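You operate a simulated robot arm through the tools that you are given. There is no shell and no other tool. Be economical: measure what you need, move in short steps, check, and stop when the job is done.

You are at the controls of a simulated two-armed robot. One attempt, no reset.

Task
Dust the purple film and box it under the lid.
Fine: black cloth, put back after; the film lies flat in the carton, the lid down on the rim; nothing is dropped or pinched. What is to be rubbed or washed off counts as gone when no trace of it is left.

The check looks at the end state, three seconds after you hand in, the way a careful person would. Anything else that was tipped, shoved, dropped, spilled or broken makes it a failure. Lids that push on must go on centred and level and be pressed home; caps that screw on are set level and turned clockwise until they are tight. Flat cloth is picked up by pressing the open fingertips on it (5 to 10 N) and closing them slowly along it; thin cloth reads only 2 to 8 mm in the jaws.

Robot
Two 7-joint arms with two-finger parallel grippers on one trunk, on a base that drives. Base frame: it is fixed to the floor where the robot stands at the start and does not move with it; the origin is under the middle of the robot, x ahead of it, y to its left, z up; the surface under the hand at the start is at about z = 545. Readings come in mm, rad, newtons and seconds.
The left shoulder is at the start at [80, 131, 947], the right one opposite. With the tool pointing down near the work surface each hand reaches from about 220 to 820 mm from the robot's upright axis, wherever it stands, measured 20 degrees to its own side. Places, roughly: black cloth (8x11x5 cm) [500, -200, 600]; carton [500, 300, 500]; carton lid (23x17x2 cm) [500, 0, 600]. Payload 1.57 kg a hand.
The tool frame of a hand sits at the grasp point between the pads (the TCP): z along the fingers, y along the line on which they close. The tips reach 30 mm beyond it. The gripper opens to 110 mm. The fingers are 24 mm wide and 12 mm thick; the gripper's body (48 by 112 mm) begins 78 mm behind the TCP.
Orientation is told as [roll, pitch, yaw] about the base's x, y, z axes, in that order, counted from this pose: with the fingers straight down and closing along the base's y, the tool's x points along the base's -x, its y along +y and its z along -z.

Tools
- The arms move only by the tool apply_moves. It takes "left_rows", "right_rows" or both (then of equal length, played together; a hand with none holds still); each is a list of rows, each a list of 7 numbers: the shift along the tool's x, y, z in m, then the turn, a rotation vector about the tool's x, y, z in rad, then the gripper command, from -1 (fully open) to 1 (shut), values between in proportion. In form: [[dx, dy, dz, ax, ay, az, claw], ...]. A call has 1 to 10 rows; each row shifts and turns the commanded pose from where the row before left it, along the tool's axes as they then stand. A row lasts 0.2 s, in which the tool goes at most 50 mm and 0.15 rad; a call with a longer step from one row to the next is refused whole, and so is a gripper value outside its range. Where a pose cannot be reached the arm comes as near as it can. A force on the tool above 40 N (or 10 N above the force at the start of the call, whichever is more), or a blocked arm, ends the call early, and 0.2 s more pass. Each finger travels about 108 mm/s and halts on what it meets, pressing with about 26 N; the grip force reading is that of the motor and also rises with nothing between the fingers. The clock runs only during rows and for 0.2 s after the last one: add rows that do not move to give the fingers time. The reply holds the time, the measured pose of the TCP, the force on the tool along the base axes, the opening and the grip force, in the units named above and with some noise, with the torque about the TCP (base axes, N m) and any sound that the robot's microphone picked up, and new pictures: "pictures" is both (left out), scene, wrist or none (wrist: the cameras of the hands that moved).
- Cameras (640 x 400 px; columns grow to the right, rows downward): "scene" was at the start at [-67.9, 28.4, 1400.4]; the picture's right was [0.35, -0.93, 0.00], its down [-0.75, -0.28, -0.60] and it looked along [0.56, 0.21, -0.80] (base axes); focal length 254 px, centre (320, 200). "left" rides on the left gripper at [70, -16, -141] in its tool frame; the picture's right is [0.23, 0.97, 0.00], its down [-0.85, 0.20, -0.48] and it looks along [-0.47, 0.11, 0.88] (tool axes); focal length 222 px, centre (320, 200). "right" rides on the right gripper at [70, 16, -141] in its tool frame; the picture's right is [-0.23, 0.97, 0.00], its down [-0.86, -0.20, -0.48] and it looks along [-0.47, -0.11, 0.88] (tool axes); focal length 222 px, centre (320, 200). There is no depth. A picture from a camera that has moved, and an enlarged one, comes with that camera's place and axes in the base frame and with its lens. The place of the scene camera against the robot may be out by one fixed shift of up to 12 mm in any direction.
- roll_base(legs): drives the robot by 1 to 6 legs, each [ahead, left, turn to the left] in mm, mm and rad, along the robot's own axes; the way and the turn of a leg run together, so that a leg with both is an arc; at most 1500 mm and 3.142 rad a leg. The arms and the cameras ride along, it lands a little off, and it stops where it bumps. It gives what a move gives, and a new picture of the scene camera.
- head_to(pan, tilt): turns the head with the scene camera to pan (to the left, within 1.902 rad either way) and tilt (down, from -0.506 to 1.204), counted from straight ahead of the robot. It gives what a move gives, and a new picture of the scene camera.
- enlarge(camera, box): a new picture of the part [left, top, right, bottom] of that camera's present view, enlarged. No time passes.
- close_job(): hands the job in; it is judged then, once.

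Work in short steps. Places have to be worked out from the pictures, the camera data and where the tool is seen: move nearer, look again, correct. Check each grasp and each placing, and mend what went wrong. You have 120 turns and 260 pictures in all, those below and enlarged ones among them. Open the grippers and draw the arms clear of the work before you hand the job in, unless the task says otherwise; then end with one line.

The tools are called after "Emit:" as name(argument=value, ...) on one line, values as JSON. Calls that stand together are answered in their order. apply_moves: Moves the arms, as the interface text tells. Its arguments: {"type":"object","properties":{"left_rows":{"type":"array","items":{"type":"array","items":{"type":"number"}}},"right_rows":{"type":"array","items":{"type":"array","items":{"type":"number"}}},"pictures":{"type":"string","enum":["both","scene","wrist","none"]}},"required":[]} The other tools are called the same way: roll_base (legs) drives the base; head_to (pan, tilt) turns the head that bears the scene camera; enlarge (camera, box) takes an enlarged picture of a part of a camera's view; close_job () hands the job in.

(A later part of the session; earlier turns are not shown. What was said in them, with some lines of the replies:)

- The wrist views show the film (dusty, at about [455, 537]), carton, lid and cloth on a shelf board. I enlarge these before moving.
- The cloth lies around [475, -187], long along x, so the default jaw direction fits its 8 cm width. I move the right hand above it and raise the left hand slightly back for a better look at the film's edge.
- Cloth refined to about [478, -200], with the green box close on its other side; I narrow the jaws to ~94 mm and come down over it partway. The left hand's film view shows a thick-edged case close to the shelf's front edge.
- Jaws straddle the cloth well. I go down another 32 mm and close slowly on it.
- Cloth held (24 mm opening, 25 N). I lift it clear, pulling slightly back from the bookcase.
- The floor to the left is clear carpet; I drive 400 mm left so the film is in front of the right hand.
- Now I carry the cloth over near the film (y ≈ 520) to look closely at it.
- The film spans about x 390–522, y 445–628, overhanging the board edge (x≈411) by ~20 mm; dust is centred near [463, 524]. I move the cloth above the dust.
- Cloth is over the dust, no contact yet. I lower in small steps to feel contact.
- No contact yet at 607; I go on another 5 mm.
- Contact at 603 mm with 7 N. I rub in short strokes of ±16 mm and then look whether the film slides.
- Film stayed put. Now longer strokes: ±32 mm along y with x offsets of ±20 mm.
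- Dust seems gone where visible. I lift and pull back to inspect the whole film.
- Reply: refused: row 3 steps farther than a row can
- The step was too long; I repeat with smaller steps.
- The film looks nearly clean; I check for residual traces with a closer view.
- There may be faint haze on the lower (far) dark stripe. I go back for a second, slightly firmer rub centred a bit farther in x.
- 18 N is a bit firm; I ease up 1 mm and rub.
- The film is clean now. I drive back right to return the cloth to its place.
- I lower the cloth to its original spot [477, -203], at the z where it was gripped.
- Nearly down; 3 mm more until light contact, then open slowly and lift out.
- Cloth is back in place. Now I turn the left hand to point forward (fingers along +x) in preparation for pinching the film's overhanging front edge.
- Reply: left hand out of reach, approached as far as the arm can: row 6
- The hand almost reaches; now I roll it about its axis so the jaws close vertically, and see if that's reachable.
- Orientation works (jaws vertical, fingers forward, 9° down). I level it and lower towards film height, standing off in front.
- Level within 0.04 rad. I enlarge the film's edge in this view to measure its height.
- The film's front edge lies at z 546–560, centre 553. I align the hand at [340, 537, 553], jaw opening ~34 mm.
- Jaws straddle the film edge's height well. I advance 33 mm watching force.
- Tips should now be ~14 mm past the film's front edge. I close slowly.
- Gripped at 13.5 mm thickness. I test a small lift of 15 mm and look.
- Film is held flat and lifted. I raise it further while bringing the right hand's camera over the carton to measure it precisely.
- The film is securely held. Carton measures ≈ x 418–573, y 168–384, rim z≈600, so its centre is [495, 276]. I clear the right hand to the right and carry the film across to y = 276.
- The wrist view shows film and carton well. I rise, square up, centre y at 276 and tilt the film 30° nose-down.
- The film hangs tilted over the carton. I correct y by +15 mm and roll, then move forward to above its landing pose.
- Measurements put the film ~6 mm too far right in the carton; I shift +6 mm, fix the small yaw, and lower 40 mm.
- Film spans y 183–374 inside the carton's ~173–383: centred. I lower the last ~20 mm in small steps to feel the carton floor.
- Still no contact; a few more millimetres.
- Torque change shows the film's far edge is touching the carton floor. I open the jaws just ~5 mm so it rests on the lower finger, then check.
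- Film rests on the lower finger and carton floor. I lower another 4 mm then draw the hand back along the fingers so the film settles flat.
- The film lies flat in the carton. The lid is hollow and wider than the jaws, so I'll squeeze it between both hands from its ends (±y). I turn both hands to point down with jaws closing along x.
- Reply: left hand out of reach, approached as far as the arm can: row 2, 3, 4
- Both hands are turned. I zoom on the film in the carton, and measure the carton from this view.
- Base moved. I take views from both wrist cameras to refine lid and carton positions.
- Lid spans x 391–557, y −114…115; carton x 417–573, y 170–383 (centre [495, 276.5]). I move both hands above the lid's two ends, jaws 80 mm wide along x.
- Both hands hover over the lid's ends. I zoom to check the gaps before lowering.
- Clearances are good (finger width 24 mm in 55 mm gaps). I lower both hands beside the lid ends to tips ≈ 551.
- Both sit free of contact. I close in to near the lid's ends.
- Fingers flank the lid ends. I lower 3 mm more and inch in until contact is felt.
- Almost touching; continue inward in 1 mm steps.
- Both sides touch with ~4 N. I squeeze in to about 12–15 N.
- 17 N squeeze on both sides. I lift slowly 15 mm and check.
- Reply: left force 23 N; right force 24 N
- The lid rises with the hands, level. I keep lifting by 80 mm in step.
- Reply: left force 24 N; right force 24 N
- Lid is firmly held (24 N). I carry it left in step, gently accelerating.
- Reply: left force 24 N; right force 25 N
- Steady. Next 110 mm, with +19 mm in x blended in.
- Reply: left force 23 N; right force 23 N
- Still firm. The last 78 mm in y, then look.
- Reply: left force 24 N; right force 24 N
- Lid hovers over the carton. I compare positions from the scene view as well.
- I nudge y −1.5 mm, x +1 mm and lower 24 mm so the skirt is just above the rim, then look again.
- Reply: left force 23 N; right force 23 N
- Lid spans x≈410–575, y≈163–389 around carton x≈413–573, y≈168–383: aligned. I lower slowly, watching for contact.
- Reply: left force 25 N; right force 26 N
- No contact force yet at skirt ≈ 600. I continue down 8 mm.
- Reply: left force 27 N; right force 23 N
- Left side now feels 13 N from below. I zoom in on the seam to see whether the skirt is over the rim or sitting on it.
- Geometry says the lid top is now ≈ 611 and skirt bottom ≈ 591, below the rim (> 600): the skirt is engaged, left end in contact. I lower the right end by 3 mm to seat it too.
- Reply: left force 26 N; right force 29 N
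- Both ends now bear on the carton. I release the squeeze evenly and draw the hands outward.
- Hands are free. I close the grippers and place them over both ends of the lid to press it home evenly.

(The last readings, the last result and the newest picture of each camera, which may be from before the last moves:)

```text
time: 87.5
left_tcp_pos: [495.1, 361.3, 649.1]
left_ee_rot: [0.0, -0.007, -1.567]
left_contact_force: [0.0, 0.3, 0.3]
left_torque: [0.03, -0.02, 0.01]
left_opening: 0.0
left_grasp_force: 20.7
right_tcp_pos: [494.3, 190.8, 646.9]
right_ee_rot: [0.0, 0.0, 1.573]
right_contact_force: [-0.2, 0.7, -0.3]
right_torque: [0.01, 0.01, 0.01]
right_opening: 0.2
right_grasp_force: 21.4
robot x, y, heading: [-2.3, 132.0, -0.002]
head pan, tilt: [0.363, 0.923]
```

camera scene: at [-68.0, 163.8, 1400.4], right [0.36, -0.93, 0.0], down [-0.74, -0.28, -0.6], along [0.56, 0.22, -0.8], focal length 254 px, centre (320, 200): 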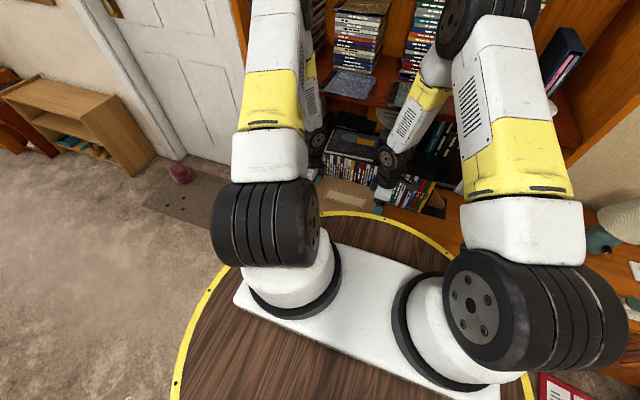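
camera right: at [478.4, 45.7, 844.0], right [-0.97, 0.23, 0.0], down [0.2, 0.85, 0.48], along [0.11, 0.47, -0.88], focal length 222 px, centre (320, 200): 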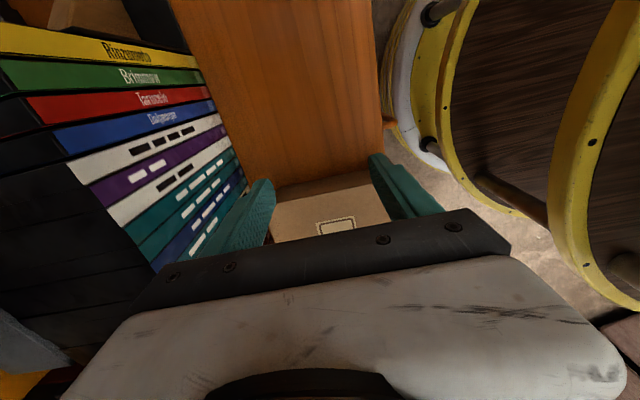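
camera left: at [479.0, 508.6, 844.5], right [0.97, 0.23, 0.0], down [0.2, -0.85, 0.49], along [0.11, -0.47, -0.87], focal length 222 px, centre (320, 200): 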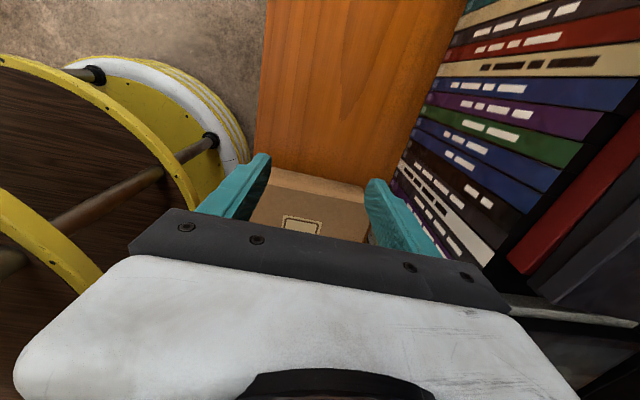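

Now down slowly onto the lid (expected top ≈ 611, i.e. TCP ≈ 641).

Emit:
apply_moves(left_rows=[[0, 0, 0.003, 0, 0, 0, 1], [0, 0, 0.002, 0, 0, 0, 1], [0, 0, 0.001, 0, 0, 0, 1], [0, 0, 0.001, 0, 0, 0, 1], [0, 0, 0, 0, 0, 0, 1]], right_rows=[[0, 0, 0.002, 0, 0, 0, 1], [0, 0, 0.001, 0, 0, 0, 1], [0, 0, 0.001, 0, 0, 0, 1], [0, 0, 0.001, 0, 0, 0, 1], [0, 0, 0, 0, 0, 0, 1]], pictures="none")

```text
time: 88.7
left_tcp_pos: [494.7, 361.6, 642.2]
left_ee_rot: [0.001, -0.007, -1.568]
left_contact_force: [-0.1, 0.3, 0.4]
left_torque: [-0.01, -0.03, 0.02]
left_opening: 0.0
left_grasp_force: 21.1
right_tcp_pos: [495.8, 190.6, 642.8]
right_ee_rot: [0.0, 0.001, 1.57]
right_contact_force: [0.5, 0.2, 0.1]
right_torque: [-0.02, 0.0, 0.08]
right_opening: 0.0
right_grasp_force: 21.7
robot x, y, heading: [0.4, 133.2, -0.008]
head pan, tilt: [0.363, 0.923]
```

Not yet touching; 1 mm steps further.

Emit:
apply_moves(left_rows=[[0, 0, 0.001, 0, 0, 0, 1], [0, 0, 0.001, 0, 0, 0, 1], [0, 0, 0.001, 0, 0, 0, 1], [0, 0, 0, 0, 0, 0, 1]], right_rows=[[0, 0, 0.001, 0, 0, 0, 1], [0, 0, 0.001, 0, 0, 0, 1], [0, 0, 0.001, 0, 0, 0, 1], [0, 0, 0, 0, 0, 0, 1]], pictures="none")

```text
time: 89.7
left_tcp_pos: [494.3, 361.5, 638.6]
left_ee_rot: [0.004, -0.008, -1.568]
left_contact_force: [-1.2, -1.2, 12.9]
left_torque: [0.05, 0.05, -0.05]
left_opening: 0.2
left_grasp_force: 21.1
right_tcp_pos: [495.2, 190.4, 639.8]
right_ee_rot: [0.0, 0.0, 1.572]
right_contact_force: [-2.1, 0.0, 1.9]
right_torque: [0.01, 0.03, -0.02]
right_opening: 0.0
right_grasp_force: 21.2
robot x, y, heading: [-2.6, 137.6, -0.002]
head pan, tilt: [0.363, 0.923]
```

Contact at the same height on both ends (top ≈ 609): level. I press more firmly to make sure it is home.

Emit:
apply_moves(left_rows=[[0, 0, 0.0005, 0, 0, 0, 1], [0, 0, 0.0005, 0, 0, 0, 1], [0, 0, 0, 0, 0, 0, 1]], right_rows=[[0, 0, 0.001, 0, 0, 0, 1], [0, 0, 0.001, 0, 0, 0, 1], [0, 0, 0, 0, 0, 0, 1]], pictures="none")

```text
time: 90.5
left_tcp_pos: [494.9, 361.8, 639.5]
left_ee_rot: [0.005, -0.006, -1.567]
left_contact_force: [2.6, 3.5, 17.0]
left_torque: [0.18, -0.07, 0.07]
left_opening: 0.1
left_grasp_force: 21.0
right_tcp_pos: [494.9, 190.8, 639.0]
right_ee_rot: [-0.002, 0.001, 1.569]
right_contact_force: [-5.3, -4.0, 38.1]
right_torque: [-0.16, 0.15, 0.14]
right_opening: 0.0
right_grasp_force: 21.1
robot x, y, heading: [1.2, 133.4, 0.003]
head pan, tilt: [0.363, 0.923]
```

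It takes 38 N without moving: pressed home. I lift both hands and bring the left camera round to view the carton from the front.

Emit:
apply_moves(left_rows=[[0, 0, -0.01, 0, 0, 0, 1], [0, 0, -0.04, 0, 0, 0, 1], [0, -0.02, -0.04, 0, 0, 0, 1], [0, -0.045, 0, 0, 0, 0, 1], [0, -0.045, 0, 0, 0, 0, 1], [0, -0.045, 0, 0, 0, 0, 1], [0, -0.045, 0, 0, 0, 0, 1], [0, 0, 0, 0, 0, -0.15, 1], [0, 0, 0, 0, 0, -0.15, 1], [0, 0, 0, 0, 0, -0.15, 1]], right_rows=[[0, 0, -0.01, 0, 0, 0, 1], [0, 0, -0.04, 0, 0, 0, 1], [0, 0, -0.04, 0, 0, 0, 1], [0.04, 0, -0.02, 0, 0, 0, 1], [0.045, 0, -0.02, 0, 0, 0, 1], [0.045, 0, -0.02, 0, 0, 0, 1], [0.045, 0, -0.02, 0, 0, 0, 1], [0.045, 0.02, 0, 0, 0, 0, 1], [0.045, 0.02, 0, 0, 0, 0, 1], [0, 0.02, 0, 0, 0, 0, 1]], pictures="none")

Emit:
apply_moves(left_rows=[[0, 0, 0, 0, 0, -0.15, 0.5], [0, 0, 0, 0, 0, -0.15, -0.5], [0, 0, 0, 0, 0, -0.15, -0.5], [0, 0, 0, 0, 0, -0.15, -0.5], [0, 0, 0, 0, 0, -0.15, -0.5], [0, 0, 0, 0, 0, -0.15, -0.5], [0, 0, 0, 0, 0, -0.15, -0.5], [0, 0, 0, 0, 0, -0.067, -0.5], [0, 0, 0, 0, 0, 0, -0.5]], pictures="wrist")

```text
time: 92.7
left_tcp_pos: [320.0, 371.4, 712.6]
left_ee_rot: [-0.005, -0.007, -1.116]
left_contact_force: [-0.5, -0.3, 0.3]
left_torque: [0.02, 0.0, -0.01]
left_opening: 0.0
left_grasp_force: 21.5
left hand out of reach, approached as far as the arm can: row 7
right_tcp_pos: [433.8, -74.0, 808.5]
right_ee_rot: [0.001, 0.0, 1.57]
right_contact_force: [-0.4, -0.1, -0.2]
right_torque: [0.01, -0.03, 0.03]
right_opening: 0.2
right_grasp_force: 21.3
robot x, y, heading: [-0.3, 137.6, 0.004]
head pan, tilt: [0.363, 0.923]
```

```text
time: 94.7
left_tcp_pos: [320.8, 370.0, 714.0]
left_ee_rot: [-0.008, -0.003, 0.0]
left_contact_force: [0.1, 1.2, 0.5]
left_torque: [-0.01, -0.01, -0.02]
left_opening: 82.4
left_grasp_force: 0.1
right_tcp_pos: [434.5, -73.8, 809.2]
right_ee_rot: [0.0, 0.0, 1.57]
right_contact_force: [0.1, 0.2, -0.2]
right_torque: [0.01, 0.02, 0.02]
right_opening: 0.0
right_grasp_force: 21.4
robot x, y, heading: [-2.2, 133.3, 0.004]
head pan, tilt: [0.363, 0.923]
camera left: at [250.5, 355.7, 855.0], right [-0.23, 0.97, -0.01], down [0.85, 0.2, 0.48], along [0.47, 0.1, -0.88], focal length 222 px, centre (320, 200)
```

left: 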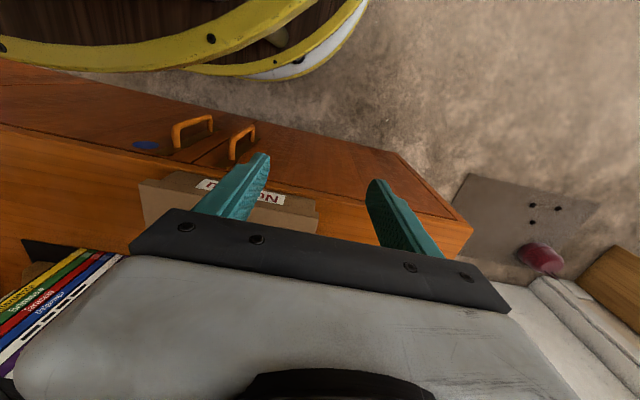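

The front seam is partly hidden; I raise the hand for a fuller view.

Emit:
apply_moves(left_rows=[[0, 0.02, -0.035, 0, 0, 0, -0.5], [0, 0.02, -0.035, 0, 0, 0, -0.5], [0, 0.02, -0.035, 0, 0, 0, -0.5], [0, 0.02, -0.035, 0, 0, 0, -0.5], [0, 0.02, -0.02, 0, 0, 0, -0.5], [0, 0, 0, 0, 0, 0, -0.5]], pictures="wrist")

Emit:
enlarge(camera="left", box=[60, 90, 300, 240])

```text
time: 96.1
left_tcp_pos: [325.0, 474.4, 869.3]
left_ee_rot: [-0.007, -0.002, -0.002]
left_contact_force: [-0.1, 0.5, -0.2]
left_torque: [-0.05, 0.02, -0.01]
left_opening: 82.3
left_grasp_force: 0.1
left hand out of reach, approached as far as the arm can: row 1
right_tcp_pos: [435.1, -74.0, 809.5]
right_ee_rot: [-0.001, -0.001, 1.569]
right_contact_force: [0.3, 0.2, -0.6]
right_torque: [-0.02, 0.01, 0.01]
right_opening: 0.2
right_grasp_force: 21.4
robot x, y, heading: [4.1, 136.8, -0.003]
head pan, tilt: [0.363, 0.923]
camera left: at [255.0, 459.7, 1011.3], right [-0.23, 0.97, -0.01], down [0.85, 0.2, 0.48], along [0.47, 0.1, -0.88], focal length 222 px, centre (320, 200)
```

left: 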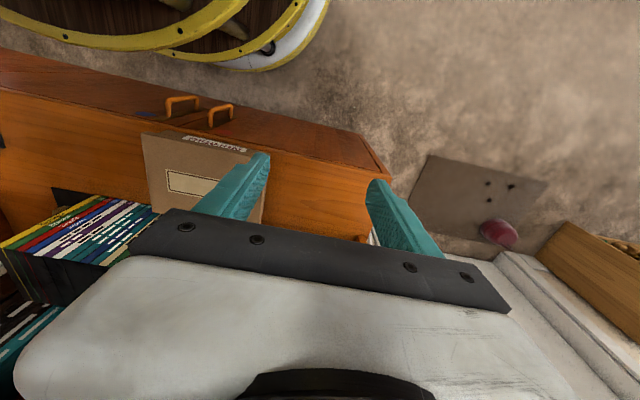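

```text
2.67 times, centred on (180, 165) of left
camera zoom: at [255.0, 459.7, 1011.3], right [-0.23, 0.97, -0.01], down [0.85, 0.2, 0.48], along [0.47, 0.1, -0.88], focal length 592 px, centre (693, 293)
```

zoom: 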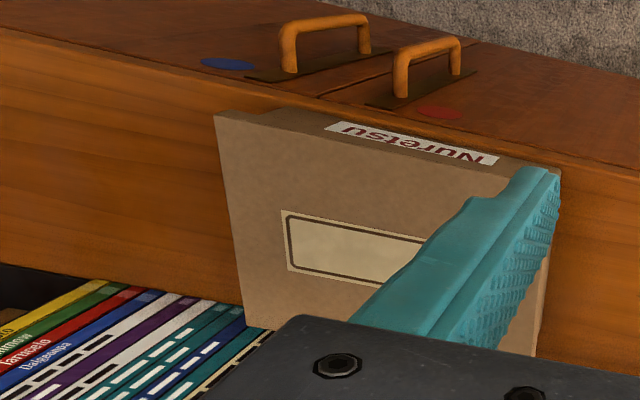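

Emit:
enlarge(camera="left", box=[132, 120, 276, 210])

```text
4.44 times, centred on (204, 165) of left
camera zoom: at [255.0, 459.7, 1011.3], right [-0.23, 0.97, -0.01], down [0.85, 0.2, 0.48], along [0.47, 0.1, -0.88], focal length 987 px, centre (836, 356)
```

zoom: 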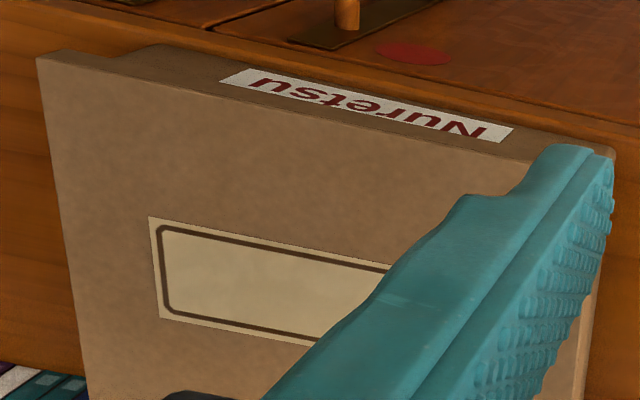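

The lid sits level with the skirt over the front wall and the label just below it. I open the right gripper, raise the right hand clear, and take a last look at the cloth and surroundings.

Emit:
apply_moves(right_rows=[[0.03, 0.03, -0.01, 0, 0, 0, 0], [0.03, 0.03, -0.01, 0, 0, 0, -1], [0.03, 0.03, -0.01, 0, 0, 0, -1], [0.03, 0.03, -0.01, 0, 0, 0, -1], [0, 0, 0, 0, 0, 0, -1]], left_rows=[[0, 0.02, 0, 0, 0, 0, -1], [0, 0.03, 0, 0, 0, 0, -1], [0, 0.03, 0, 0, 0, 0, -1], [0, 0.03, 0, 0, 0, 0, -1], [0, 0, 0, 0, 0, 0, -1]], pictures="both")

Emit:
enlarge(camera="left", box=[0, 90, 240, 240])

```text
time: 97.3
left_tcp_pos: [326.6, 584.8, 869.1]
left_ee_rot: [-0.007, -0.002, -0.001]
left_contact_force: [0.4, 0.4, -0.1]
left_torque: [-0.01, 0.0, -0.01]
left_opening: 109.9
left_grasp_force: 0.0
right_tcp_pos: [314.3, -194.0, 848.3]
right_ee_rot: [-0.001, 0.001, 1.569]
right_contact_force: [-0.3, 0.2, 0.2]
right_torque: [0.0, 0.02, 0.0]
right_opening: 110.1
right_grasp_force: 0.1
robot x, y, heading: [-0.2, 135.7, 0.002]
head pan, tilt: [0.363, 0.923]
camera scene: at [-68.1, 163.8, 1400.4], right [0.36, -0.93, 0.0], down [-0.74, -0.28, -0.6], along [0.56, 0.22, -0.8], focal length 254 px, centre (320, 200)
camera right: at [299.5, -264.0, 989.8], right [-0.97, 0.23, 0.0], down [0.2, 0.86, 0.48], along [0.11, 0.47, -0.88], focal length 222 px, centre (320, 200)
camera left: at [257.3, 570.3, 1010.4], right [-0.23, 0.97, -0.01], down [0.85, 0.2, 0.48], along [0.47, 0.1, -0.88], focal length 222 px, centre (320, 200)
```

scene: 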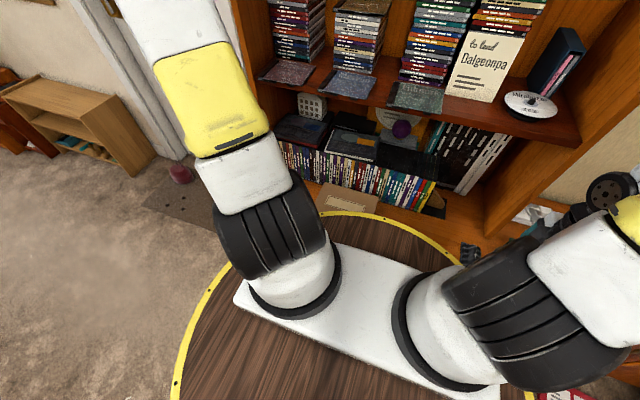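
right: 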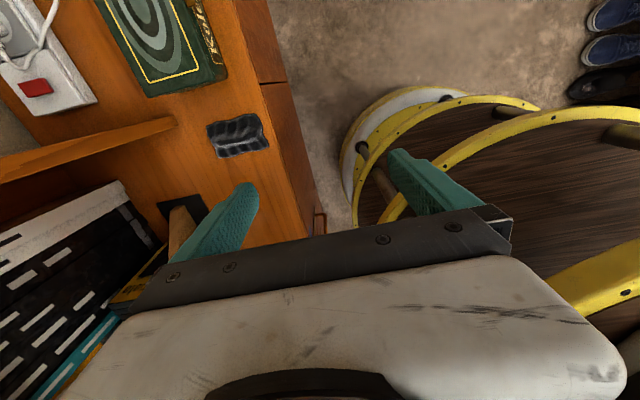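
left: 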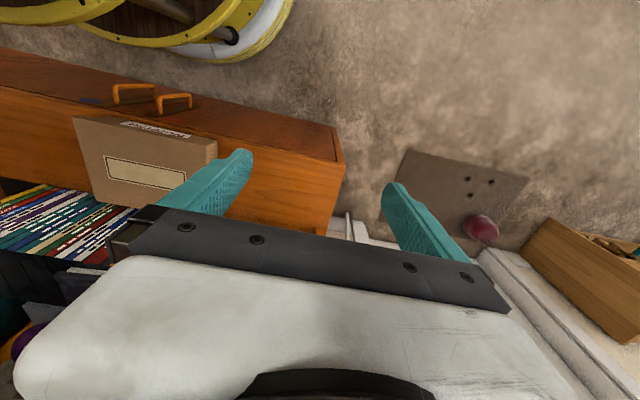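

```text
2.67 times, centred on (120, 165) of left
camera zoom: at [257.3, 570.3, 1010.4], right [-0.23, 0.97, -0.01], down [0.85, 0.2, 0.48], along [0.47, 0.1, -0.88], focal length 592 px, centre (853, 293)
```

zoom: 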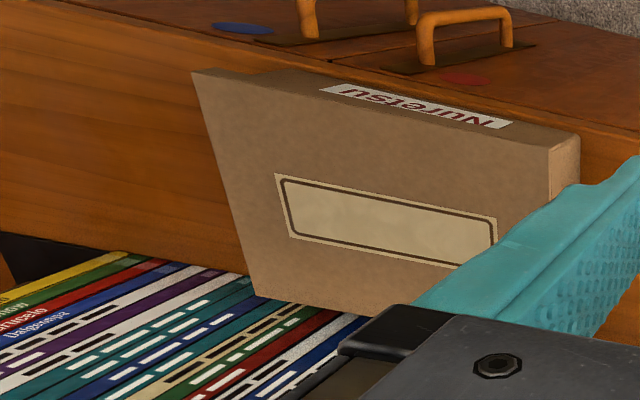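

Emit:
close_job()

```text
The job is handed in.
```

The purple film is dusted clean and lying flat in its carton. The lid is pressed down level on the rim, and the black cloth is back in its place. I couldn't see under the lid once it was on. One step was not fully controlled: the film's near edge tipped down about 6–7 cm into the carton when I let go.
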